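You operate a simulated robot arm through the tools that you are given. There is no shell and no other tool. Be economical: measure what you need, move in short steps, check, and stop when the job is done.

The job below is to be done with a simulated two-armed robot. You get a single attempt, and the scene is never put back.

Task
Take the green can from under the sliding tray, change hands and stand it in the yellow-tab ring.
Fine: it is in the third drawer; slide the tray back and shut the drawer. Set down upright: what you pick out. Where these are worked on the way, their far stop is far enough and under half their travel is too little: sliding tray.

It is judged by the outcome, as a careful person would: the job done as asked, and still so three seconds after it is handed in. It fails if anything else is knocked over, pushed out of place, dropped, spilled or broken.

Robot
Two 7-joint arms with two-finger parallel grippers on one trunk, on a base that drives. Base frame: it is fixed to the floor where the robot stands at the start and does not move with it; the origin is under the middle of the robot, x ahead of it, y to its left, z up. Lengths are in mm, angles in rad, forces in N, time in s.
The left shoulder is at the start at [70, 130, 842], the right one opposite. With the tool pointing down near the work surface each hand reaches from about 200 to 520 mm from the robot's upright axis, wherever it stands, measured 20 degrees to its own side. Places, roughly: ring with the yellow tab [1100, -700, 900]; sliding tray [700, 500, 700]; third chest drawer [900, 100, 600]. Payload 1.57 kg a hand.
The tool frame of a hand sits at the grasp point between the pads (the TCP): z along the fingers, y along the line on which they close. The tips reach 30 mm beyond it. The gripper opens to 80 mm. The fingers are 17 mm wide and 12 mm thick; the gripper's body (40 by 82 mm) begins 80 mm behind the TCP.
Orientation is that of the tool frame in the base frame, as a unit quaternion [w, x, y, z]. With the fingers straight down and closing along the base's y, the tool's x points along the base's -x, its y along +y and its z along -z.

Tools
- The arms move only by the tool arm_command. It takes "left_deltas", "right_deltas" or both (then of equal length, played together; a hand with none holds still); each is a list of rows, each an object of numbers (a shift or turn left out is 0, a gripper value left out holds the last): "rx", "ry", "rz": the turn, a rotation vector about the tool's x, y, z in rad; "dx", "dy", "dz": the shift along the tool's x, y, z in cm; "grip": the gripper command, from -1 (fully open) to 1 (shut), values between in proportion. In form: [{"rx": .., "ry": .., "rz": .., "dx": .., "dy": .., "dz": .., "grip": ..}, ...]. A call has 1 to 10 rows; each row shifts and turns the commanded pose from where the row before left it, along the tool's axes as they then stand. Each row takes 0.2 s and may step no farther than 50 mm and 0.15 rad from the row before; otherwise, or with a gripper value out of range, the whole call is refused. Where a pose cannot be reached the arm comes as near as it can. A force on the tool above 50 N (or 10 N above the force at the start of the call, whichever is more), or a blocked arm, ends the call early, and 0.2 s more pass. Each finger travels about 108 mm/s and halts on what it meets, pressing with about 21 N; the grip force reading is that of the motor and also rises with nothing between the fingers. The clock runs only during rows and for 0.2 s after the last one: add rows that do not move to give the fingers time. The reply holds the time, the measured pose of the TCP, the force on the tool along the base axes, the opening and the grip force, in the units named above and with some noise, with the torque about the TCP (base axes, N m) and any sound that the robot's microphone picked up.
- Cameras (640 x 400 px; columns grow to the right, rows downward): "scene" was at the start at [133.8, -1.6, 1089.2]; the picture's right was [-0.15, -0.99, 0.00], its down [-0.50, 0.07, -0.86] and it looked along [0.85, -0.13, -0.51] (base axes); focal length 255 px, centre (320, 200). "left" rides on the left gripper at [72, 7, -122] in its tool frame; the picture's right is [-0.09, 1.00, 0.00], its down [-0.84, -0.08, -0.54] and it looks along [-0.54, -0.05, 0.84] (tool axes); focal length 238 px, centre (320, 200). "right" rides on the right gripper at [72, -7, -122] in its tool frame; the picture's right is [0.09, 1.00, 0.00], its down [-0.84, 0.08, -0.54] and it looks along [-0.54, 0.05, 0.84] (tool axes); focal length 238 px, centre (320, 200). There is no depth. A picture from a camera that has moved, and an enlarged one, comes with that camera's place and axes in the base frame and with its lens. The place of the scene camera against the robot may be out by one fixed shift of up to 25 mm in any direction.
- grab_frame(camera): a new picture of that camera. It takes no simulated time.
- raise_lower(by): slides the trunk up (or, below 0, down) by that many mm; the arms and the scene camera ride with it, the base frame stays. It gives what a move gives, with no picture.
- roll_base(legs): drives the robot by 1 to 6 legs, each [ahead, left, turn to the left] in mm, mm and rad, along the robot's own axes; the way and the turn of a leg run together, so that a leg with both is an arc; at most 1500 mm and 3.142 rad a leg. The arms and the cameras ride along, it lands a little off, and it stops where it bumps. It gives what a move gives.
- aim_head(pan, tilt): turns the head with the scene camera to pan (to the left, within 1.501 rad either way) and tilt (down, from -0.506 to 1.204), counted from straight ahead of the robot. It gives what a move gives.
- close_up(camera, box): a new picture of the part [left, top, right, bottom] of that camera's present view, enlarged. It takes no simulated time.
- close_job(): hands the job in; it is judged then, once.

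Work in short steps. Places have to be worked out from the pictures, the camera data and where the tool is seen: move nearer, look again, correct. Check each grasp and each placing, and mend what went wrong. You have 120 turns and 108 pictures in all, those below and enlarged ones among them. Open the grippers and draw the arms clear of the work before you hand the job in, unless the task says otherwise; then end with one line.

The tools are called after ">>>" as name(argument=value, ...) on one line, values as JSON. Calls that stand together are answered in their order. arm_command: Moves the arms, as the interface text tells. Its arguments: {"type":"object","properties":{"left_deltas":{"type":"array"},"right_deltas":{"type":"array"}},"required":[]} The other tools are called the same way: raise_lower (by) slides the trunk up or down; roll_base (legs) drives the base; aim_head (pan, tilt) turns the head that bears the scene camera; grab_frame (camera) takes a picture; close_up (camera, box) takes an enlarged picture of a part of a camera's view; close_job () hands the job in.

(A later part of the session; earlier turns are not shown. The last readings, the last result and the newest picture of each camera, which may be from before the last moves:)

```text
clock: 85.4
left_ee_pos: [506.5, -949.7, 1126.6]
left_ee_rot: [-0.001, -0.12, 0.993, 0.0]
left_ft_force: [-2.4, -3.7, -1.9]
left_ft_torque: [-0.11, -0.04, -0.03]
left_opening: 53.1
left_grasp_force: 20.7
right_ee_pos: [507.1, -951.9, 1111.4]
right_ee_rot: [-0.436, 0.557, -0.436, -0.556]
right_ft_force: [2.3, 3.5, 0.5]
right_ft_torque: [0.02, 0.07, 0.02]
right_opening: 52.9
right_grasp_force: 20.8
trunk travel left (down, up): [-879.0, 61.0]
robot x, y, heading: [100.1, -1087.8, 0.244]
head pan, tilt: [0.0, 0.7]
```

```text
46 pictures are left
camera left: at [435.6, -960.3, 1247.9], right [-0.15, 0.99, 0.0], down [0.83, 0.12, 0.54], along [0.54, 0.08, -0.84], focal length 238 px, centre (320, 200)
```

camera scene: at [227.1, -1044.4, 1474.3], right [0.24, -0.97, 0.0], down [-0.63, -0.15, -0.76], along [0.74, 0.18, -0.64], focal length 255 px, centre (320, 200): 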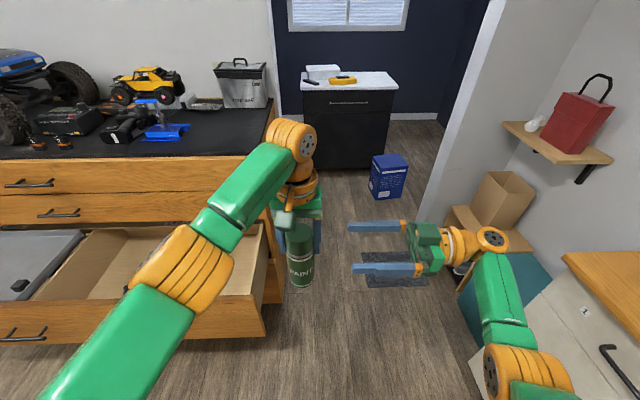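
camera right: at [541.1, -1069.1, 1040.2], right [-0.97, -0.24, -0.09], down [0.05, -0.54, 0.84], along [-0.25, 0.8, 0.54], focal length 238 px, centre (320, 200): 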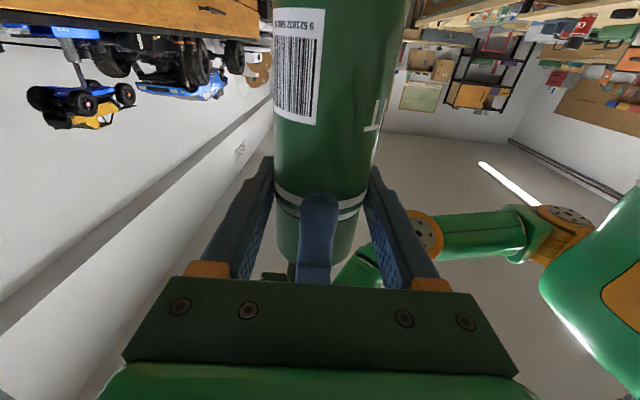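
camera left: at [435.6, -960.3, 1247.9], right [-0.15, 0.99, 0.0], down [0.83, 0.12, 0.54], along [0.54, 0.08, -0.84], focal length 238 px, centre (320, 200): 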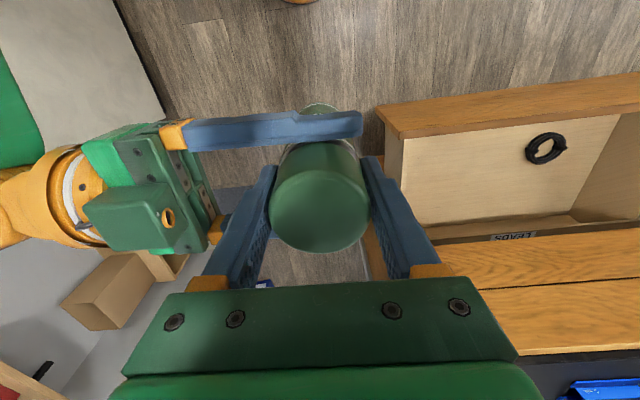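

Both hands hold the can. I open the left hand and draw it straight up.

>>> arm_command(left_deltas=[{"grip": -1}, {}, {}, {"dz": -2}, {"dz": -3}, {"dz": -4}, {"dz": -4}, {"dy": 4}, {"dy": 4}, {"dy": 4}])

>>> grab_frame(camera="right")

>>> grab_frame(camera="scene")

```text
clock: 87.6
left_ee_pos: [455.4, -834.3, 1240.3]
left_ee_rot: [0.0, -0.121, 0.993, 0.0]
left_ft_force: [-0.9, 1.1, -0.6]
left_ft_torque: [-0.03, 0.0, -0.01]
left_opening: 79.9
left_grasp_force: 0.1
left hand out of reach, approached as far as the arm can: row 6, 7
right_ee_pos: [504.6, -951.8, 1111.5]
right_ee_rot: [-0.437, 0.557, -0.436, -0.555]
right_ft_force: [-0.6, 0.3, 0.3]
right_ft_torque: [-0.04, -0.03, -0.01]
right_opening: 52.9
right_grasp_force: 20.3
trunk travel left (down, up): [-879.0, 61.0]
robot x, y, heading: [100.0, -1091.9, 0.244]
head pan, tilt: [0.0, 0.7]
```

```text
45 pictures are left
camera right: at [540.1, -1068.6, 1040.6], right [-0.97, -0.24, -0.09], down [0.05, -0.54, 0.84], along [-0.25, 0.8, 0.54], focal length 238 px, centre (320, 200)
```

right: 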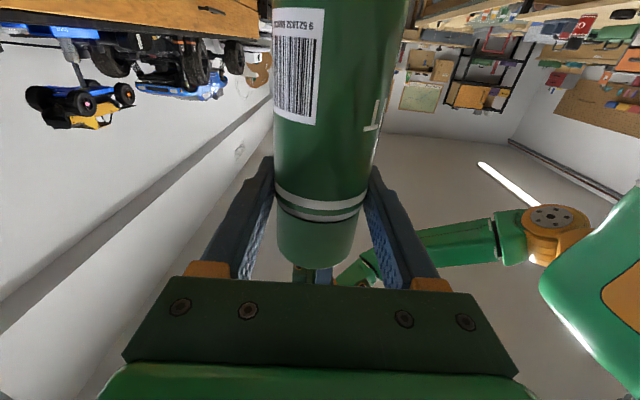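

```text
44 pictures are left
camera scene: at [225.6, -1043.9, 1474.5], right [0.24, -0.97, 0.0], down [-0.63, -0.15, -0.77], along [0.74, 0.18, -0.64], focal length 255 px, centre (320, 200)
```

scene: 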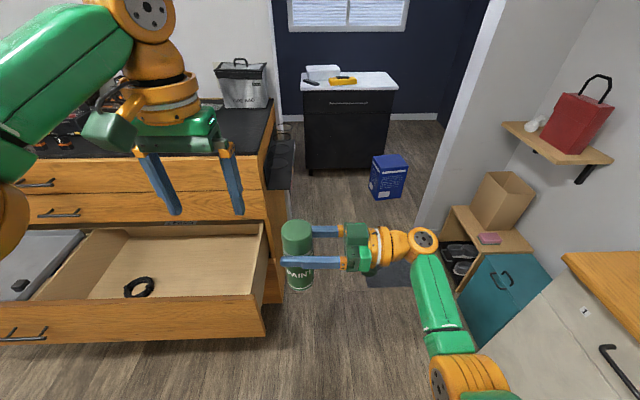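

The handover worked. I'll place the can now, from the chest's right side. I turn the right hand 45° back toward forward, keeping the can upright, retract the left hand, and drive right and ahead alongside the chest.

>>> arm_command(left_deltas=[{"dx": 3}, {"dx": 3}, {}, {}, {}, {}, {}], right_deltas=[{"rx": 0.131}, {"rx": 0.131}, {"rx": 0.131}, {"rx": 0.131}, {"rx": 0.131}, {"rx": 0.131}, {}])

>>> roll_base(legs=[[0, -200, 0], [550, 0, 0]])

>>> aim_head(pan=0.45, tilt=0.6)

>>> grab_frame(camera="scene")

```text
clock: 89.2
left_ee_pos: [399.9, -850.5, 1239.0]
left_ee_rot: [-0.001, -0.12, 0.993, 0.001]
left_ft_force: [-0.5, -0.5, 0.5]
left_ft_torque: [0.02, -0.01, 0.01]
left_opening: 80.0
left_grasp_force: 0.1
right_ee_pos: [506.6, -951.3, 1112.0]
right_ee_rot: [0.617, -0.346, 0.616, 0.346]
right_ft_force: [-1.0, 0.4, 0.2]
right_ft_torque: [0.02, -0.03, -0.01]
right_opening: 53.2
right_grasp_force: 20.5
trunk travel left (down, up): [-879.0, 61.0]
robot x, y, heading: [101.1, -1089.0, 0.24]
head pan, tilt: [0.0, 0.7]
```

```text
clock: 93.6
left_ee_pos: [984.9, -913.3, 1238.4]
left_ee_rot: [0.002, -0.12, 0.993, 0.0]
left_ft_force: [-0.2, 0.3, -0.1]
left_ft_torque: [0.02, 0.02, 0.02]
left_opening: 80.1
left_grasp_force: 0.2
right_ee_pos: [1092.1, -1015.2, 1111.9]
right_ee_rot: [0.617, -0.348, 0.615, 0.347]
right_ft_force: [-1.0, 0.3, -0.7]
right_ft_torque: [-0.05, 0.02, 0.0]
right_opening: 53.0
right_grasp_force: 21.0
trunk travel left (down, up): [-879.0, 61.0]
robot x, y, heading: [683.6, -1152.6, 0.239]
head pan, tilt: [0.0, 0.7]
```

```text
clock: 94.5
left_ee_pos: [987.2, -911.7, 1238.6]
left_ee_rot: [0.0, -0.12, 0.993, 0.0]
left_ft_force: [-0.1, 1.1, 1.2]
left_ft_torque: [-0.01, 0.01, 0.02]
left_opening: 80.0
left_grasp_force: 0.1
right_ee_pos: [1093.6, -1013.6, 1110.7]
right_ee_rot: [0.617, -0.347, 0.616, 0.346]
right_ft_force: [0.6, -0.2, 0.2]
right_ft_torque: [-0.01, -0.01, 0.0]
right_opening: 53.0
right_grasp_force: 21.1
trunk travel left (down, up): [-879.0, 61.0]
robot x, y, heading: [691.4, -1146.9, 0.24]
head pan, tilt: [0.45, 0.6]
```

```text
43 pictures are left
camera scene: at [800.7, -1070.8, 1482.9], right [0.64, -0.77, 0.0], down [-0.44, -0.36, -0.82], along [0.64, 0.52, -0.57], focal length 255 px, centre (320, 200)
```

scene: 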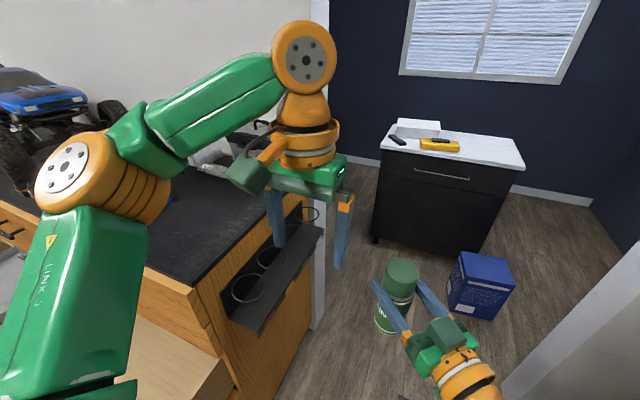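

Now the rack is in view. I enlarge it to identify the yellow-tab hoop and measure.

>>> close_up(camera="scene", box=[210, 190, 338, 340])

```text
2.67 times, centred on (274, 265) of scene
camera zoom: at [800.7, -1070.8, 1482.9], right [0.64, -0.77, 0.0], down [-0.44, -0.36, -0.82], along [0.64, 0.52, -0.57], focal length 680 px, centre (443, 27)
```

zoom: 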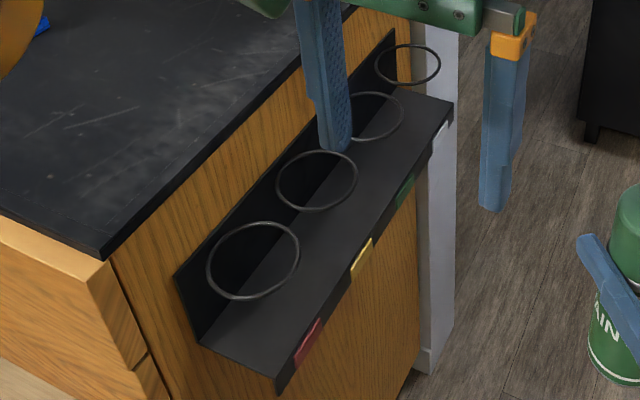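

The second hoop, with the yellow tab below it, is mine. I take the left wrist view for parallax to fix its place.

>>> grab_frame(camera="left")

```text
41 pictures are left
camera left: at [916.6, -923.4, 1360.5], right [-0.15, 0.99, 0.0], down [0.83, 0.12, 0.54], along [0.54, 0.08, -0.84], focal length 238 px, centre (320, 200)
```

left: 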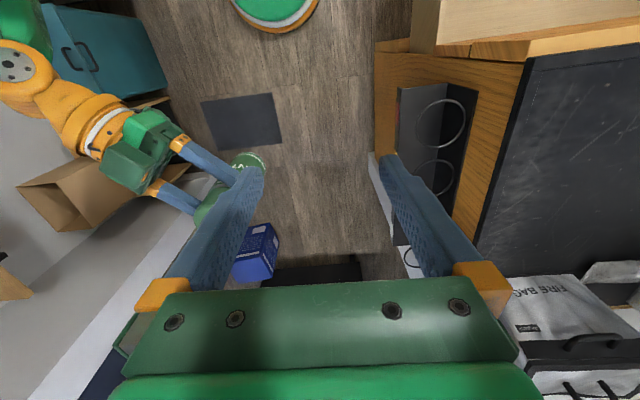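

I enlarge the rack part of that view.

>>> close_up(camera="left", box=[360, 60, 520, 220])

```text
2.50 times, centred on (440, 140) of left
camera zoom: at [916.6, -923.4, 1360.5], right [-0.15, 0.99, 0.0], down [0.83, 0.12, 0.54], along [0.54, 0.08, -0.84], focal length 596 px, centre (20, 350)
```

zoom: 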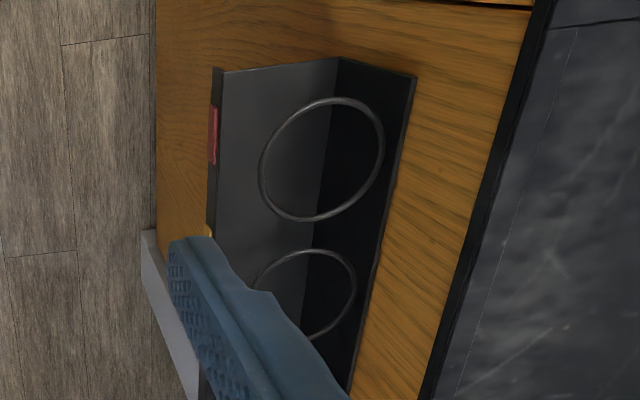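

Cross-view estimate: yellow hoop centre ≈ (1099, -671, ~945), about 80 mm inside, 108 mm pitch. I drive to a hold-off spot and turn so that the can ends ~85 mm outboard of that hoop, with its bottom above hoop level.

>>> roll_base(legs=[[237, -47, 0], [0, 0, 0.79]])

>>> aim_head(pan=0.1, tilt=0.8)

>>> grab_frame(camera="scene")

>>> grab_frame(camera="left")

```text
clock: 98.3
left_ee_pos: [968.5, -761.1, 1239.5]
left_ee_rot: [0.0, -0.493, 0.87, 0.002]
left_ft_force: [0.1, -0.2, -0.5]
left_ft_torque: [-0.01, -0.01, 0.01]
left_opening: 80.0
left_grasp_force: 0.0
right_ee_pos: [1116.6, -756.3, 1110.2]
right_ee_rot: [-0.435, 0.557, -0.435, -0.557]
right_ft_force: [-0.3, -0.9, -2.1]
right_ft_torque: [-0.02, 0.0, 0.03]
right_opening: 52.9
right_grasp_force: 21.1
trunk travel left (down, up): [-879.0, 61.0]
robot x, y, heading: [925.8, -1141.3, 1.03]
head pan, tilt: [0.45, 0.6]
```

```text
clock: 99.1
left_ee_pos: [968.9, -761.3, 1239.1]
left_ee_rot: [0.001, -0.493, 0.87, 0.0]
left_ft_force: [0.8, -0.5, -1.0]
left_ft_torque: [-0.01, -0.04, -0.04]
left_opening: 79.7
left_grasp_force: 0.0
right_ee_pos: [1115.9, -756.5, 1110.9]
right_ee_rot: [-0.436, 0.557, -0.435, -0.557]
right_ft_force: [-1.0, 1.3, -1.6]
right_ft_torque: [0.01, 0.03, 0.03]
right_opening: 52.5
right_grasp_force: 20.8
trunk travel left (down, up): [-879.0, 61.0]
robot x, y, heading: [928.3, -1144.5, 1.026]
head pan, tilt: [0.099, 0.799]
```

```text
39 pictures are left
camera scene: at [982.1, -1012.6, 1466.2], right [0.9, -0.43, 0.0], down [-0.31, -0.65, -0.7], along [0.3, 0.63, -0.72], focal length 255 px, centre (320, 200)
```

scene: 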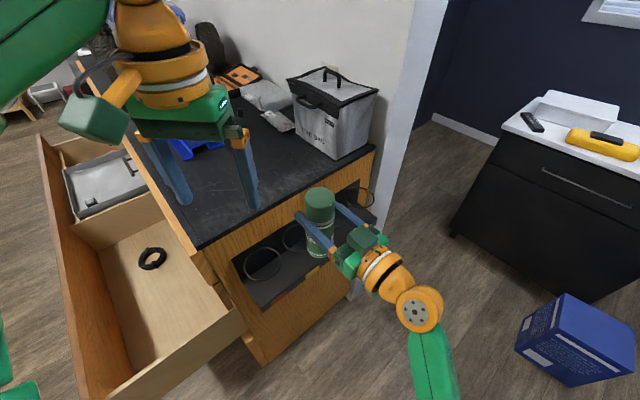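

```text
38 pictures are left
camera left: at [925.8, -819.2, 1360.6], right [-0.81, 0.59, 0.0], down [0.5, 0.68, 0.54], along [0.32, 0.44, -0.84], focal length 238 px, centre (320, 200)
```

left: 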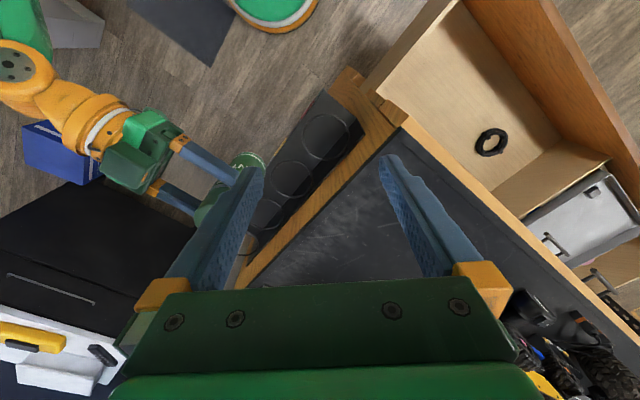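

The rings are in the left wrist view now. I enlarge for measuring.

>>> close_up(camera="left", box=[220, 80, 380, 260])

>>> close_up(camera="scene", box=[220, 170, 380, 310])

```text
2.22 times, centred on (300, 170) of left
camera zoom: at [925.8, -819.2, 1360.6], right [-0.81, 0.59, 0.0], down [0.5, 0.68, 0.54], along [0.32, 0.44, -0.84], focal length 530 px, centre (364, 267)
```

zoom: 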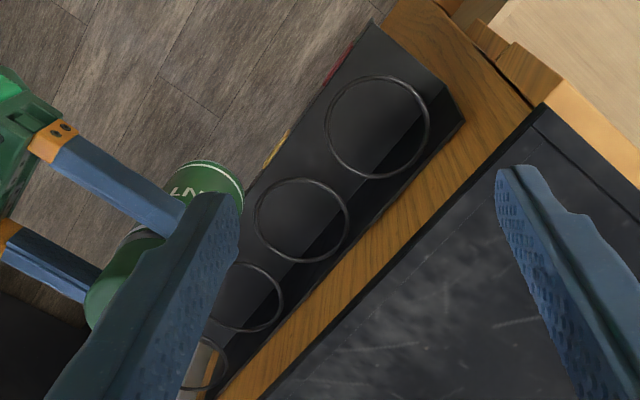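

```text
2.86 times, centred on (300, 240) of scene
camera zoom: at [982.1, -1012.6, 1466.2], right [0.9, -0.43, 0.0], down [-0.31, -0.65, -0.7], along [0.3, 0.63, -0.72], focal length 728 px, centre (377, 86)
```

zoom: 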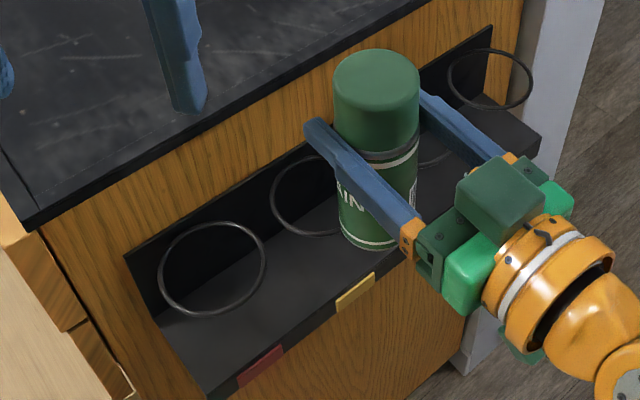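

Two left-wrist views fix the yellow hoop at (1095, -678, 957). The can needs to move 79 mm straight toward the chest, which I do with the base at this safe height.

>>> roll_base(legs=[[55, 55, 0]])

>>> close_up(camera="scene", box=[220, 170, 380, 310])

>>> close_up(camera="left", box=[180, 60, 380, 260])

```text
clock: 100.2
left_ee_pos: [951.0, -693.6, 1241.4]
left_ee_rot: [0.0, -0.494, 0.87, 0.003]
left_ft_force: [-0.1, -0.7, 0.5]
left_ft_torque: [0.07, -0.04, 0.0]
left_opening: 80.2
left_grasp_force: 0.1
right_ee_pos: [1100.2, -688.1, 1113.9]
right_ee_rot: [0.437, -0.556, 0.433, 0.559]
right_ft_force: [0.7, -1.2, -2.1]
right_ft_torque: [-0.04, 0.0, 0.02]
right_opening: 53.0
right_grasp_force: 20.8
trunk travel left (down, up): [-879.0, 61.0]
robot x, y, heading: [907.7, -1065.8, 1.031]
head pan, tilt: [0.099, 0.799]
```

```text
2.86 times, centred on (300, 240) of scene
camera zoom: at [965.6, -946.5, 1466.8], right [0.9, -0.43, 0.0], down [-0.31, -0.64, -0.7], along [0.3, 0.63, -0.71], focal length 728 px, centre (377, 86)
```

zoom: 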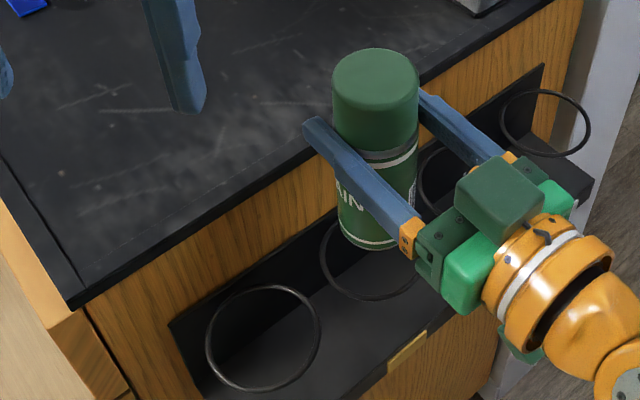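

```text
2.00 times, centred on (280, 160) of left
camera zoom: at [909.0, -752.5, 1362.7], right [-0.81, 0.59, 0.01], down [0.5, 0.67, 0.55], along [0.32, 0.44, -0.84], focal length 477 px, centre (400, 280)
```

zoom: 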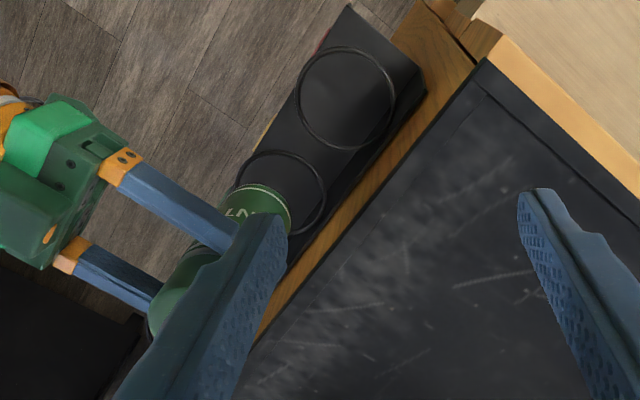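

The hoop re-measures at (1095.5, -679); the can axis is at about (1099.7, -686). I nudge the right hand 8 mm in and 2 mm back, then lower the trunk 50 mm (chest top is at 1047, so the left hand clears).

>>> arm_command(right_deltas=[{"dz": 0.8, "dy": 0.24}, {}])

>>> raise_lower(by=-50)

>>> close_up(camera="scene", box=[220, 150, 400, 290])

>>> close_up(camera="left", box=[180, 60, 380, 260])

```text
clock: 100.8
left_ee_pos: [949.7, -687.7, 1240.4]
left_ee_rot: [0.0, -0.493, 0.87, 0.001]
left_ft_force: [-1.0, -0.6, 0.9]
left_ft_torque: [0.03, 0.0, -0.02]
left_opening: 79.9
left_grasp_force: 0.0
right_ee_pos: [1091.6, -675.6, 1112.4]
right_ee_rot: [0.437, -0.557, 0.433, 0.558]
right_ft_force: [0.6, -1.3, -2.0]
right_ft_torque: [-0.02, -0.03, 0.02]
right_opening: 52.9
right_grasp_force: 20.8
trunk travel left (down, up): [-879.0, 61.0]
robot x, y, heading: [909.5, -1064.7, 1.029]
head pan, tilt: [0.099, 0.799]
```

```text
clock: 101.7
left_ee_pos: [949.4, -686.3, 1189.0]
left_ee_rot: [0.0, -0.493, 0.87, 0.0]
left_ft_force: [0.1, 0.1, -0.1]
left_ft_torque: [-0.01, 0.01, 0.01]
left_opening: 80.1
left_grasp_force: 0.0
right_ee_pos: [1092.4, -673.7, 1060.7]
right_ee_rot: [-0.436, 0.558, -0.434, -0.557]
right_ft_force: [0.5, -0.3, -2.7]
right_ft_torque: [0.01, 0.01, -0.03]
right_opening: 52.8
right_grasp_force: 20.6
trunk travel left (down, up): [-829.0, 111.0]
robot x, y, heading: [907.4, -1066.7, 1.035]
head pan, tilt: [0.099, 0.799]
```

```text
2.86 times, centred on (310, 220) of scene
camera zoom: at [963.1, -937.5, 1416.1], right [0.9, -0.43, 0.0], down [-0.31, -0.65, -0.7], along [0.3, 0.63, -0.72], focal length 728 px, centre (349, 143)
```

zoom: 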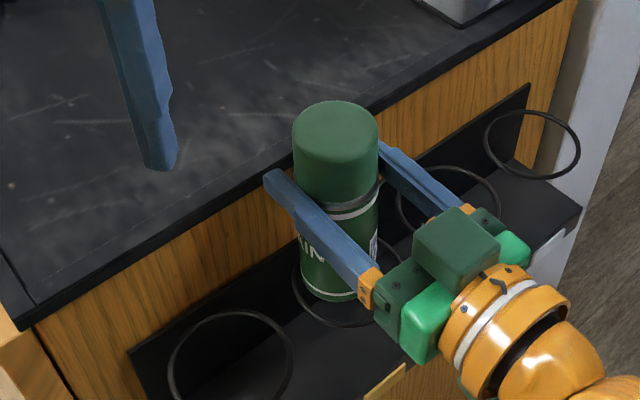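

```text
2.00 times, centred on (280, 160) of left
camera zoom: at [906.7, -744.2, 1310.5], right [-0.81, 0.59, 0.0], down [0.5, 0.68, 0.54], along [0.32, 0.44, -0.84], focal length 477 px, centre (400, 280)
```

zoom: 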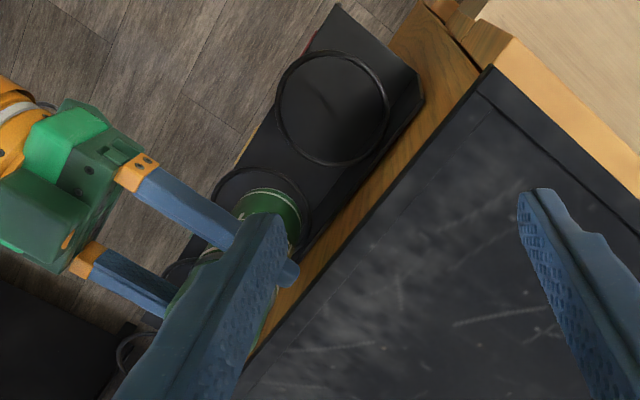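

The base settled a few mm further in. The hoop re-measures the same at (1095, -679), the can axis is now about (1092, -672), so I back the hand off 7 mm, lower 30 mm more and watch the force.

>>> arm_command(right_deltas=[{"dz": -0.7, "dy": -0.1}, {}, {}])

>>> raise_lower(by=-30)

>>> close_up(camera="scene", box=[220, 150, 400, 290])

>>> close_up(camera="left", box=[180, 60, 380, 260])

```text
clock: 102.5
left_ee_pos: [950.1, -685.8, 1188.9]
left_ee_rot: [0.001, -0.493, 0.87, -0.001]
left_ft_force: [-0.1, -0.3, 0.6]
left_ft_torque: [-0.02, 0.04, 0.04]
left_opening: 80.1
left_grasp_force: 0.0
right_ee_pos: [1095.2, -681.0, 1061.8]
right_ee_rot: [-0.436, 0.558, -0.435, -0.557]
right_ft_force: [0.5, -0.3, -1.6]
right_ft_torque: [-0.01, 0.01, -0.01]
right_opening: 52.6
right_grasp_force: 20.9
trunk travel left (down, up): [-829.0, 111.0]
robot x, y, heading: [909.5, -1067.8, 1.03]
head pan, tilt: [0.099, 0.799]
```

```text
clock: 103.3
left_ee_pos: [949.4, -686.2, 1159.5]
left_ee_rot: [0.0, -0.494, 0.87, 0.0]
left_ft_force: [0.0, -1.0, -0.1]
left_ft_torque: [-0.08, 0.02, -0.02]
left_opening: 80.1
left_grasp_force: 0.1
right_ee_pos: [1095.9, -680.8, 1030.7]
right_ee_rot: [-0.436, 0.558, -0.434, -0.557]
right_ft_force: [0.3, 0.6, -2.3]
right_ft_torque: [-0.02, 0.0, 0.0]
right_opening: 52.6
right_grasp_force: 20.7
trunk travel left (down, up): [-799.0, 141.0]
robot x, y, heading: [909.1, -1067.1, 1.033]
head pan, tilt: [0.099, 0.799]
```

```text
2.86 times, centred on (310, 220) of scene
camera zoom: at [963.3, -937.8, 1386.0], right [0.9, -0.43, 0.0], down [-0.31, -0.65, -0.7], along [0.3, 0.63, -0.72], focal length 728 px, centre (349, 143)
```

zoom: 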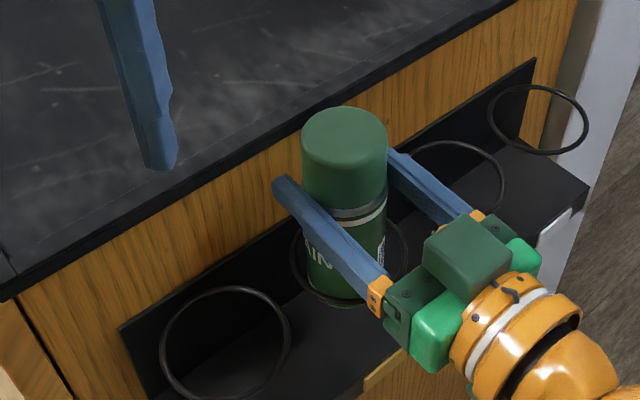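

```text
2.00 times, centred on (280, 160) of left
camera zoom: at [906.9, -744.5, 1280.5], right [-0.81, 0.59, 0.0], down [0.5, 0.68, 0.54], along [0.32, 0.44, -0.84], focal length 477 px, centre (400, 280)
```

zoom: 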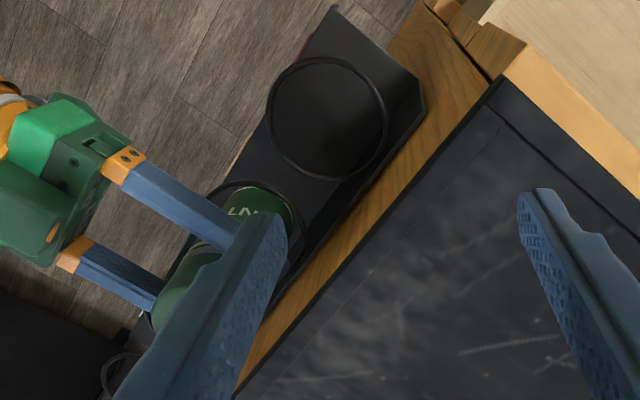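

The hoop now encircles the can's lower part. I lower further in small steps, watching for shelf contact.

>>> raise_lower(by=-15)

>>> raise_lower(by=-10)

>>> close_up(camera="scene", box=[220, 150, 400, 290])

```text
clock: 103.9
left_ee_pos: [949.1, -685.4, 1143.8]
left_ee_rot: [0.0, -0.493, 0.87, 0.0]
left_ft_force: [-0.6, 1.0, 0.7]
left_ft_torque: [-0.03, -0.01, 0.01]
left_opening: 79.9
left_grasp_force: 0.0
right_ee_pos: [1095.3, -680.9, 1015.4]
right_ee_rot: [-0.436, 0.557, -0.435, -0.557]
right_ft_force: [-0.2, 0.6, -2.7]
right_ft_torque: [-0.03, 0.01, 0.0]
right_opening: 52.8
right_grasp_force: 21.2
trunk travel left (down, up): [-784.0, 156.0]
robot x, y, heading: [906.8, -1067.6, 1.032]
head pan, tilt: [0.099, 0.799]
```

```text
clock: 104.5
left_ee_pos: [949.7, -686.3, 1133.0]
left_ee_rot: [0.0, -0.493, 0.87, 0.0]
left_ft_force: [0.3, 0.1, -0.4]
left_ft_torque: [-0.02, 0.01, -0.01]
left_opening: 80.1
left_grasp_force: 0.1
right_ee_pos: [1094.8, -681.2, 1004.8]
right_ee_rot: [-0.436, 0.557, -0.435, -0.557]
right_ft_force: [0.2, -0.1, -1.5]
right_ft_torque: [-0.02, -0.02, -0.03]
right_opening: 52.8
right_grasp_force: 20.9
trunk travel left (down, up): [-774.0, 166.0]
robot x, y, heading: [906.8, -1066.5, 1.03]
head pan, tilt: [0.099, 0.799]
```

```text
2.86 times, centred on (310, 220) of scene
camera zoom: at [963.4, -937.5, 1361.0], right [0.9, -0.43, 0.0], down [-0.31, -0.65, -0.7], along [0.3, 0.63, -0.72], focal length 728 px, centre (349, 143)
```

zoom: 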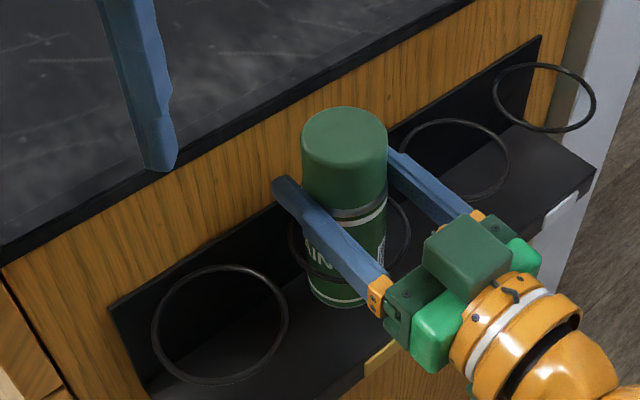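

No contact yet. I continue down.

>>> raise_lower(by=-10)

>>> raise_lower(by=-6)

>>> close_up(camera="scene", box=[260, 160, 380, 260])

```text
clock: 105.0
left_ee_pos: [949.2, -685.3, 1123.6]
left_ee_rot: [0.0, -0.493, 0.87, 0.0]
left_ft_force: [0.0, -0.5, 0.2]
left_ft_torque: [-0.02, 0.0, 0.0]
left_opening: 79.9
left_grasp_force: 0.1
right_ee_pos: [1094.5, -680.8, 996.4]
right_ee_rot: [-0.436, 0.558, -0.435, -0.557]
right_ft_force: [0.1, 0.2, -2.2]
right_ft_torque: [0.0, 0.0, -0.02]
right_opening: 52.8
right_grasp_force: 20.6
trunk travel left (down, up): [-764.0, 176.0]
robot x, y, heading: [905.8, -1068.5, 1.028]
head pan, tilt: [0.099, 0.799]
```

```text
clock: 105.6
left_ee_pos: [949.3, -685.6, 1118.1]
left_ee_rot: [0.0, -0.493, 0.87, 0.001]
left_ft_force: [-0.2, -0.3, 0.1]
left_ft_torque: [0.01, 0.0, -0.03]
left_opening: 80.1
left_grasp_force: 0.1
right_ee_pos: [1094.5, -682.0, 988.8]
right_ee_rot: [-0.436, 0.557, -0.435, -0.557]
right_ft_force: [-0.4, -0.9, -1.9]
right_ft_torque: [0.0, 0.01, -0.02]
right_opening: 52.7
right_grasp_force: 20.8
trunk travel left (down, up): [-758.0, 182.0]
robot x, y, heading: [912.3, -1069.8, 1.037]
head pan, tilt: [0.099, 0.799]
```

```text
4.00 times, centred on (320, 210) of scene
camera zoom: at [963.4, -937.5, 1345.1], right [0.9, -0.43, 0.0], down [-0.31, -0.65, -0.7], along [0.3, 0.63, -0.72], focal length 1020 px, centre (320, 160)
```

zoom: 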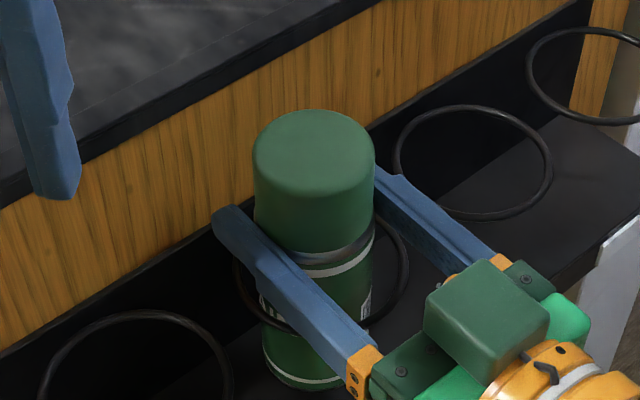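

Still hanging freely, and the hoop is centred round the can. I go down more.

>>> raise_lower(by=-8)

>>> raise_lower(by=-5)

>>> close_up(camera="scene", box=[260, 160, 380, 260])

```text
clock: 106.2
left_ee_pos: [949.7, -686.3, 1110.7]
left_ee_rot: [0.0, -0.494, 0.87, 0.0]
left_ft_force: [0.2, -0.1, -0.7]
left_ft_torque: [0.01, -0.03, 0.02]
left_opening: 80.0
left_grasp_force: 0.0
right_ee_pos: [1094.8, -680.6, 981.6]
right_ee_rot: [-0.436, 0.557, -0.435, -0.557]
right_ft_force: [0.3, -0.1, -2.2]
right_ft_torque: [-0.04, 0.01, -0.01]
right_opening: 52.6
right_grasp_force: 20.4
trunk travel left (down, up): [-750.0, 190.0]
robot x, y, heading: [909.0, -1070.1, 1.031]
head pan, tilt: [0.099, 0.799]
```

```text
clock: 106.7
left_ee_pos: [949.1, -684.8, 1105.3]
left_ee_rot: [0.0, -0.494, 0.87, 0.0]
left_ft_force: [0.3, -0.4, -0.4]
left_ft_torque: [0.0, -0.01, 0.04]
left_opening: 80.1
left_grasp_force: 0.1
right_ee_pos: [1095.0, -680.9, 977.0]
right_ee_rot: [-0.436, 0.557, -0.435, -0.557]
right_ft_force: [-0.1, 0.3, -2.8]
right_ft_torque: [0.02, 0.0, -0.04]
right_opening: 53.0
right_grasp_force: 20.6
trunk travel left (down, up): [-745.0, 195.0]
robot x, y, heading: [906.9, -1065.5, 1.035]
head pan, tilt: [0.099, 0.799]
```

```text
4.00 times, centred on (320, 210) of scene
camera zoom: at [963.4, -937.6, 1332.1], right [0.9, -0.43, 0.0], down [-0.31, -0.65, -0.7], along [0.3, 0.63, -0.72], focal length 1020 px, centre (320, 160)
```

zoom: 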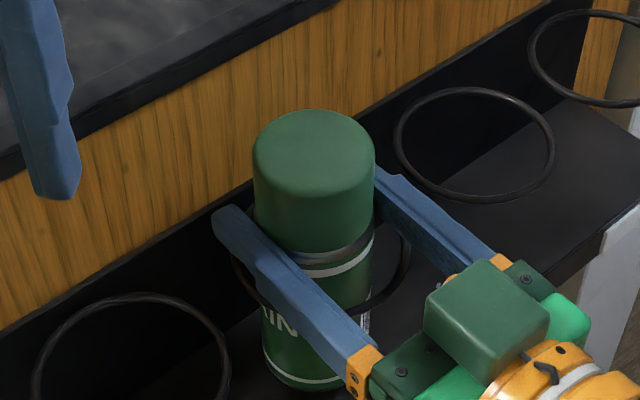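

I estimate the shelf at z≈845–857 and the can's bottom at ≈855, with the fingers ≈10 mm above the hoop. I lower in 4 mm steps reading the force.

>>> raise_lower(by=-4)

>>> raise_lower(by=-3)

>>> close_up(camera="right", box=[220, 0, 420, 280])

```text
clock: 107.2
left_ee_pos: [949.3, -685.4, 1101.4]
left_ee_rot: [0.0, -0.494, 0.87, 0.001]
left_ft_force: [0.0, -0.7, 0.4]
left_ft_torque: [0.01, 0.01, 0.02]
left_opening: 79.9
left_grasp_force: 0.0
right_ee_pos: [1094.2, -680.8, 973.1]
right_ee_rot: [-0.435, 0.558, -0.434, -0.558]
right_ft_force: [0.5, -0.3, -2.2]
right_ft_torque: [-0.02, 0.0, -0.02]
right_opening: 52.7
right_grasp_force: 20.3
trunk travel left (down, up): [-741.0, 199.0]
robot x, y, heading: [907.8, -1065.9, 1.029]
head pan, tilt: [0.099, 0.799]
```

```text
clock: 107.8
left_ee_pos: [949.3, -685.2, 1099.1]
left_ee_rot: [0.0, -0.494, 0.87, 0.001]
left_ft_force: [0.4, -0.1, -0.7]
left_ft_torque: [-0.01, -0.01, -0.01]
left_opening: 80.1
left_grasp_force: 0.1
right_ee_pos: [1095.4, -681.4, 970.4]
right_ee_rot: [-0.436, 0.557, -0.435, -0.557]
right_ft_force: [-0.7, 0.1, -1.9]
right_ft_torque: [-0.02, 0.02, 0.01]
right_opening: 52.9
right_grasp_force: 20.8
trunk travel left (down, up): [-738.0, 202.0]
robot x, y, heading: [908.9, -1069.4, 1.031]
head pan, tilt: [0.099, 0.799]
```

```text
1.43 times, centred on (320, 140) of right
camera zoom: at [1130.2, -797.6, 898.5], right [-0.97, -0.24, -0.09], down [0.05, -0.55, 0.84], along [-0.25, 0.8, 0.54], focal length 340 px, centre (320, 286)
```

zoom: 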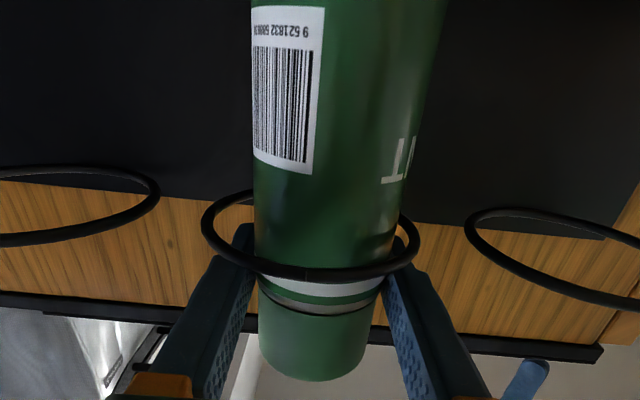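

From below, the hoop (z≈950) is well centred around the can, and the fingers are still about 10 mm above it. I lower a bit more for contact.

>>> raise_lower(by=-3)

>>> raise_lower(by=-3)

>>> close_up(camera="scene", box=[270, 170, 350, 270])

```text
clock: 108.3
left_ee_pos: [948.9, -687.0, 1095.8]
left_ee_rot: [-0.001, -0.493, 0.87, 0.001]
left_ft_force: [0.1, 1.1, -0.8]
left_ft_torque: [0.04, -0.02, 0.0]
left_opening: 80.0
left_grasp_force: 0.1
right_ee_pos: [1094.7, -681.9, 969.1]
right_ee_rot: [0.438, -0.556, 0.433, 0.558]
right_ft_force: [1.4, 3.3, 9.5]
right_ft_torque: [0.13, -0.04, -0.01]
right_opening: 52.7
right_grasp_force: 21.3
trunk travel left (down, up): [-735.0, 205.0]
robot x, y, heading: [909.9, -1063.7, 1.035]
head pan, tilt: [0.099, 0.799]
```

```text
clock: 108.8
left_ee_pos: [948.0, -687.3, 1093.1]
left_ee_rot: [-0.001, -0.493, 0.87, 0.002]
left_ft_force: [0.6, 0.0, -0.4]
left_ft_torque: [0.0, 0.02, 0.03]
left_opening: 80.3
left_grasp_force: 0.1
right_ee_pos: [1094.7, -681.6, 964.8]
right_ee_rot: [0.436, -0.557, 0.435, 0.557]
right_ft_force: [0.3, 2.7, 13.9]
right_ft_torque: [0.03, 0.0, -0.08]
right_opening: 52.8
right_grasp_force: 20.6
trunk travel left (down, up): [-732.0, 208.0]
robot x, y, heading: [909.2, -1064.9, 1.034]
head pan, tilt: [0.099, 0.799]
```

```text
4.00 times, centred on (310, 220) of scene
camera zoom: at [962.3, -939.9, 1319.4], right [0.9, -0.43, 0.0], down [-0.31, -0.65, -0.7], along [0.3, 0.63, -0.72], focal length 1020 px, centre (360, 120)
```

zoom: 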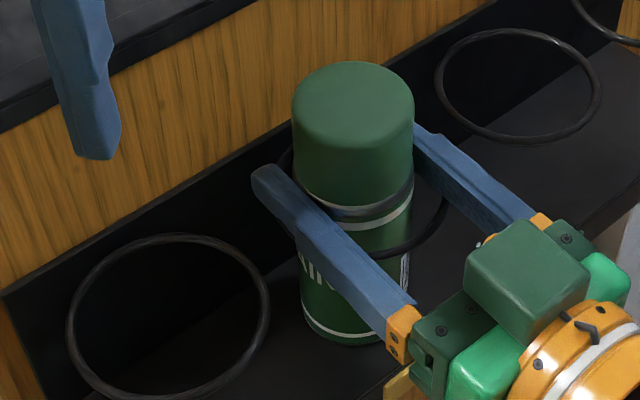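

The upward force shows the can is standing on the shelf. I open the right hand and look.

>>> arm_command(right_deltas=[{"grip": -1}, {}, {}, {}])

>>> close_up(camera="right", box=[160, 0, 480, 280])

```text
clock: 109.8
left_ee_pos: [948.0, -686.0, 1092.8]
left_ee_rot: [-0.001, -0.493, 0.87, 0.001]
left_ft_force: [0.0, -0.6, 0.4]
left_ft_torque: [0.01, 0.0, 0.02]
left_opening: 80.1
left_grasp_force: 0.1
right_ee_pos: [1095.2, -682.4, 964.2]
right_ee_rot: [-0.436, 0.558, -0.435, -0.557]
right_ft_force: [0.2, -0.1, -0.3]
right_ft_torque: [0.01, -0.01, -0.02]
right_opening: 80.2
right_grasp_force: 0.0
trunk travel left (down, up): [-732.0, 208.0]
robot x, y, heading: [906.7, -1066.5, 1.03]
head pan, tilt: [0.099, 0.799]
```

```text
1.43 times, centred on (320, 140) of right
camera zoom: at [1130.0, -798.0, 892.7], right [-0.97, -0.24, -0.09], down [0.05, -0.55, 0.84], along [-0.25, 0.8, 0.54], focal length 340 px, centre (320, 286)
```

zoom: 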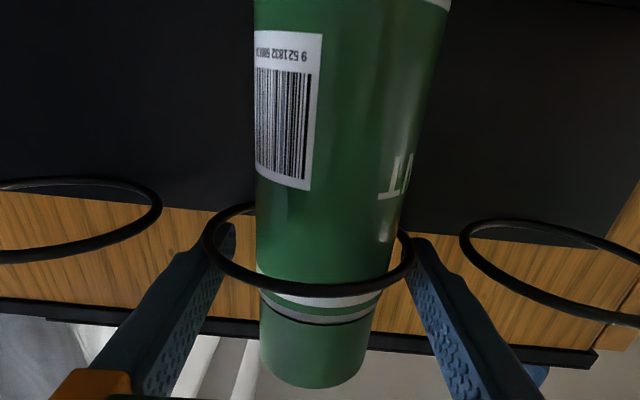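

The can stands free in the hoop and the hand carries no load. I lift the hand 8 mm clear of the hoop and draw it straight back.

>>> arm_command(right_deltas=[{"dx": -0.8}, {"dz": -2}, {"dz": -3}, {"dz": -4}, {"dz": -4}, {}])

>>> close_up(camera="scene", box=[230, 130, 430, 270])

```text
clock: 111.2
left_ee_pos: [948.5, -684.8, 1091.9]
left_ee_rot: [0.0, -0.493, 0.87, -0.001]
left_ft_force: [0.5, 0.2, -0.3]
left_ft_torque: [-0.03, -0.01, 0.01]
left_opening: 80.1
left_grasp_force: 0.1
right_ee_pos: [1128.5, -804.8, 969.1]
right_ee_rot: [0.436, -0.557, 0.434, 0.558]
right_ft_force: [0.1, -0.1, 0.0]
right_ft_torque: [0.01, 0.02, 0.0]
right_opening: 80.1
right_grasp_force: 0.0
right hand out of reach, approached as far as the arm can: row 5
trunk travel left (down, up): [-732.0, 208.0]
robot x, y, heading: [904.1, -1063.2, 1.033]
head pan, tilt: [0.099, 0.799]
```

```text
2.86 times, centred on (330, 200) of scene
camera zoom: at [962.9, -937.4, 1319.1], right [0.9, -0.43, 0.0], down [-0.31, -0.65, -0.7], along [0.3, 0.63, -0.72], focal length 728 px, centre (291, 200)
```

zoom: 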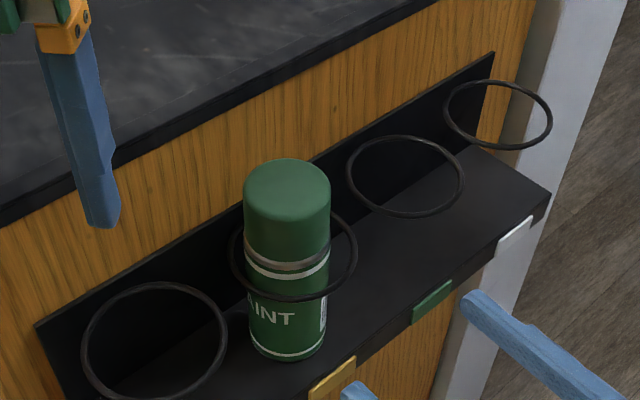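

The can stands in the yellow-tab hoop. I raise slightly, back out the way I came, and retreat to free floor.

>>> raise_lower(by=60)

>>> roll_base(legs=[[-70, -70, 0], [0, 0, -0.785], [-760, 0, 0]])

>>> arm_command(right_deltas=[{"rx": 0.131, "grip": 1}, {"rx": 0.131}, {"rx": 0.131}, {"rx": 0.131}, {"rx": 0.131}, {"rx": 0.131}, {"ry": 0.1428}, {"ry": 0.1428}, {"ry": 0.1428}, {"ry": 0.1428}], left_deltas=[{"grip": 1}, {}, {}, {}, {}, {}, {}, {}, {}, {}])

>>> arm_command(right_deltas=[{"ry": 0.1428}, {"ry": 0.1428}, {"ry": 0.1428}, {"ry": 0.1428}, {"ry": 0.1428}, {"ry": 0.1428}, {"ry": 0.1428}, {"dy": -4}, {"dy": -4}, {"dy": -4}])

```text
clock: 112.2
left_ee_pos: [949.5, -687.0, 1152.6]
left_ee_rot: [-0.001, -0.493, 0.87, 0.0]
left_ft_force: [-0.5, 0.1, 0.0]
left_ft_torque: [0.02, -0.01, -0.01]
left_opening: 79.9
left_grasp_force: 0.0
right_ee_pos: [1128.1, -805.3, 1030.2]
right_ee_rot: [0.436, -0.557, 0.433, 0.558]
right_ft_force: [-0.2, 0.3, 0.0]
right_ft_torque: [0.0, 0.01, 0.0]
right_opening: 79.8
right_grasp_force: 0.0
trunk travel left (down, up): [-792.0, 148.0]
robot x, y, heading: [904.7, -1066.0, 1.032]
head pan, tilt: [0.099, 0.799]
```

```text
clock: 119.1
left_ee_pos: [489.6, -1107.2, 1151.3]
left_ee_rot: [-0.001, -0.124, 0.992, 0.002]
left_ft_force: [-0.5, 0.6, -0.2]
left_ft_torque: [-0.03, -0.01, 0.02]
left_opening: 79.9
left_grasp_force: 0.2
right_ee_pos: [533.2, -1318.6, 1028.9]
right_ee_rot: [0.614, -0.351, 0.613, 0.351]
right_ft_force: [-0.5, 0.2, 0.3]
right_ft_torque: [0.0, 0.04, 0.04]
right_opening: 80.1
right_grasp_force: 0.2
trunk travel left (down, up): [-792.0, 148.0]
robot x, y, heading: [191.3, -1349.7, 0.25]
head pan, tilt: [0.099, 0.799]
```

```text
clock: 120.5
left_ee_pos: [488.2, -1108.1, 1152.4]
left_ee_rot: [0.0, -0.124, 0.992, 0.001]
left_ft_force: [0.0, 1.1, -0.4]
left_ft_torque: [0.0, 0.0, 0.0]
left_opening: 0.0
left_grasp_force: 21.4
right_ee_pos: [515.4, -1300.9, 989.2]
right_ee_rot: [0.689, -0.231, 0.677, 0.115]
right_ft_force: [-0.7, 0.5, 0.0]
right_ft_torque: [-0.03, 0.01, -0.01]
right_opening: 0.0
right_grasp_force: 21.1
right hand out of reach, approached as far as the arm can: row 1, 2, 6
trunk travel left (down, up): [-792.0, 148.0]
robot x, y, heading: [194.8, -1346.3, 0.248]
head pan, tilt: [0.099, 0.799]
stopped in row 6 (right hand): the arm was blocked; the commanded pose is now the measured one
```

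```text
clock: 121.1
left_ee_pos: [487.7, -1109.0, 1153.1]
left_ee_rot: [0.0, -0.125, 0.992, 0.001]
left_ft_force: [0.0, -0.1, 0.9]
left_ft_torque: [-0.01, 0.02, 0.0]
left_opening: 0.0
left_grasp_force: 20.7
right_ee_pos: [492.2, -1300.9, 938.2]
right_ee_rot: [0.558, -0.355, 0.749, 0.042]
right_ft_force: [0.2, -0.2, 0.4]
right_ft_torque: [0.0, 0.02, 0.01]
right_opening: 0.0
right_grasp_force: 21.2
right hand out of reach, approached as far as the arm can: row 2, 3
trunk travel left (down, up): [-792.0, 148.0]
robot x, y, heading: [193.1, -1346.8, 0.252]
head pan, tilt: [0.099, 0.799]
stopped in row 3 (right hand): the arm was blocked; the commanded pose is now the measured one
```

The right arm got cramped close to the body. I move it forward and outward first, then turn it tool-down.

>>> arm_command(right_deltas=[{"dy": -4.6, "dz": 0.83}, {"dy": -4.6, "dz": 0.83}, {"dy": -4.6, "dz": 0.83}, {"dy": -4.6, "dz": 0.83}, {}])

>>> arm_command(right_deltas=[{"rx": -0.006, "ry": 0.1204, "rz": 0.0558}, {"rx": -0.006, "ry": 0.1204, "rz": 0.0558}, {"rx": -0.006, "ry": 0.1204, "rz": 0.0558}, {"rx": -0.006, "ry": 0.1204, "rz": 0.0558}, {"rx": -0.006, "ry": 0.1204, "rz": 0.0558}, {"rx": -0.006, "ry": 0.1204, "rz": 0.0558}, {"rx": -0.006, "ry": 0.1204, "rz": 0.0558}, {"rx": -0.006, "ry": 0.1204, "rz": 0.0558}, {"rx": -0.006, "ry": 0.1204, "rz": 0.0558}, {"rx": -0.006, "ry": 0.1204, "rz": 0.0558}])

```text
clock: 122.3
left_ee_pos: [487.5, -1106.2, 1152.9]
left_ee_rot: [0.0, -0.124, 0.992, 0.0]
left_ft_force: [-0.2, 0.3, 0.1]
left_ft_torque: [-0.04, -0.04, -0.02]
left_opening: 0.0
left_grasp_force: 21.2
right_ee_pos: [636.6, -1411.5, 969.5]
right_ee_rot: [0.56, -0.353, 0.749, 0.043]
right_ft_force: [-0.7, 1.3, 0.9]
right_ft_torque: [-0.01, -0.03, -0.03]
right_opening: 0.0
right_grasp_force: 21.4
right hand out of reach, approached as far as the arm can: row 1, 2
trunk travel left (down, up): [-792.0, 148.0]
robot x, y, heading: [194.0, -1350.8, 0.251]
head pan, tilt: [0.099, 0.799]
```

```text
clock: 124.5
left_ee_pos: [490.0, -1108.0, 1151.5]
left_ee_rot: [-0.001, -0.124, 0.992, 0.0]
left_ft_force: [0.1, 0.3, 0.3]
left_ft_torque: [0.02, 0.01, -0.01]
left_opening: 0.0
left_grasp_force: 21.2
right_ee_pos: [636.1, -1411.9, 969.5]
right_ee_rot: [0.0, -0.122, 0.992, 0.002]
right_ft_force: [-0.6, 0.1, 0.3]
right_ft_torque: [-0.01, 0.02, 0.02]
right_opening: 0.0
right_grasp_force: 21.3
trunk travel left (down, up): [-792.0, 148.0]
robot x, y, heading: [195.3, -1349.4, 0.253]
head pan, tilt: [0.099, 0.799]
```

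Now I drive back along the drawer to the tray and bring the trunk to the previous working height.

>>> roll_base(legs=[[0, 813, 0], [0, 813, 0]])

>>> arm_command(right_deltas=[{"dz": -4}, {"dz": -4}, {"dz": -4}])

>>> raise_lower(by=-160)

>>> aim_head(pan=0.0, tilt=0.9)

>>> grab_frame(camera="scene")

>>> grab_frame(camera="left")

```text
clock: 132.8
left_ee_pos: [85.5, 467.1, 1151.5]
left_ee_rot: [0.0, -0.124, 0.992, 0.001]
left_ft_force: [0.1, -0.5, 0.3]
left_ft_torque: [0.03, -0.01, 0.0]
left_opening: 0.1
left_grasp_force: 20.9
right_ee_pos: [232.9, 163.1, 968.2]
right_ee_rot: [0.002, -0.125, 0.992, 0.003]
right_ft_force: [-0.3, 0.4, 0.1]
right_ft_torque: [0.0, 0.02, -0.01]
right_opening: 0.0
right_grasp_force: 21.1
trunk travel left (down, up): [-792.0, 148.0]
robot x, y, heading: [-210.8, 225.9, 0.249]
head pan, tilt: [0.099, 0.799]
```

```text
clock: 133.6
left_ee_pos: [84.9, 468.0, 1152.0]
left_ee_rot: [0.0, -0.126, 0.992, 0.0]
left_ft_force: [0.6, 0.1, 0.9]
left_ft_torque: [-0.03, 0.02, 0.01]
left_opening: 0.0
left_grasp_force: 21.1
right_ee_pos: [231.8, 162.1, 1089.0]
right_ee_rot: [0.001, -0.124, 0.992, 0.003]
right_ft_force: [0.6, -0.1, 0.0]
right_ft_torque: [0.02, 0.01, -0.02]
right_opening: 0.0
right_grasp_force: 20.9
trunk travel left (down, up): [-792.0, 148.0]
robot x, y, heading: [-207.2, 225.2, 0.248]
head pan, tilt: [0.099, 0.799]
```

```text
clock: 135.4
left_ee_pos: [84.9, 467.6, 990.8]
left_ee_rot: [0.0, -0.125, 0.992, 0.0]
left_ft_force: [0.2, 0.1, -0.3]
left_ft_torque: [-0.01, 0.0, 0.02]
left_opening: 0.0
left_grasp_force: 20.6
right_ee_pos: [231.4, 161.3, 927.4]
right_ee_rot: [0.002, -0.124, 0.992, 0.002]
right_ft_force: [0.2, 0.2, 0.2]
right_ft_torque: [0.03, -0.02, 0.01]
right_opening: 0.0
right_grasp_force: 20.8
trunk travel left (down, up): [-632.0, 308.0]
robot x, y, heading: [-206.6, 224.0, 0.244]
head pan, tilt: [0.099, 0.799]
```

```text
clock: 136.1
left_ee_pos: [86.2, 466.6, 992.6]
left_ee_rot: [0.0, -0.125, 0.992, 0.0]
left_ft_force: [0.9, -0.1, 0.0]
left_ft_torque: [0.03, 0.01, -0.01]
left_opening: 0.0
left_grasp_force: 21.3
right_ee_pos: [232.8, 160.6, 928.2]
right_ee_rot: [0.001, -0.124, 0.992, 0.003]
right_ft_force: [0.4, 0.3, -0.4]
right_ft_torque: [-0.03, 0.0, -0.01]
right_opening: 0.1
right_grasp_force: 21.5
trunk travel left (down, up): [-632.0, 308.0]
robot x, y, heading: [-208.8, 225.6, 0.251]
head pan, tilt: [0.0, 0.901]
```

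```text
22 pictures are left
camera scene: at [-93.9, 268.9, 1211.3], right [0.25, -0.97, 0.0], down [-0.76, -0.19, -0.62], along [0.6, 0.15, -0.78], focal length 255 px, centre (320, 200)
```

scene: 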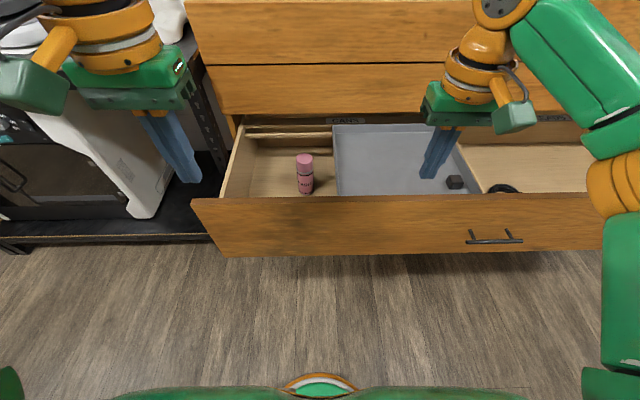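

```text
21 pictures are left
camera left: at [14.7, 455.6, 1113.7], right [-0.16, 0.99, 0.0], down [0.83, 0.13, 0.54], along [0.53, 0.09, -0.84], focal length 238 px, centre (320, 200)
```

left: 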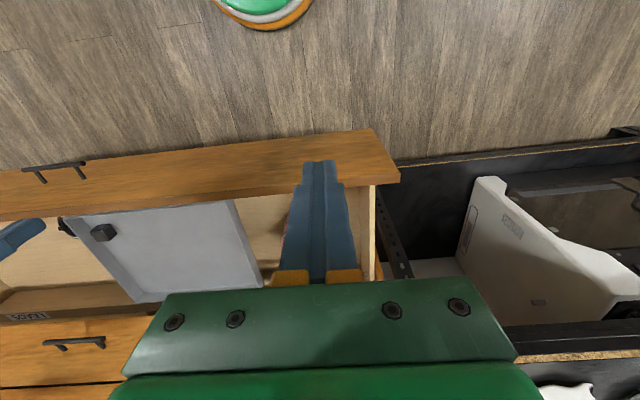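

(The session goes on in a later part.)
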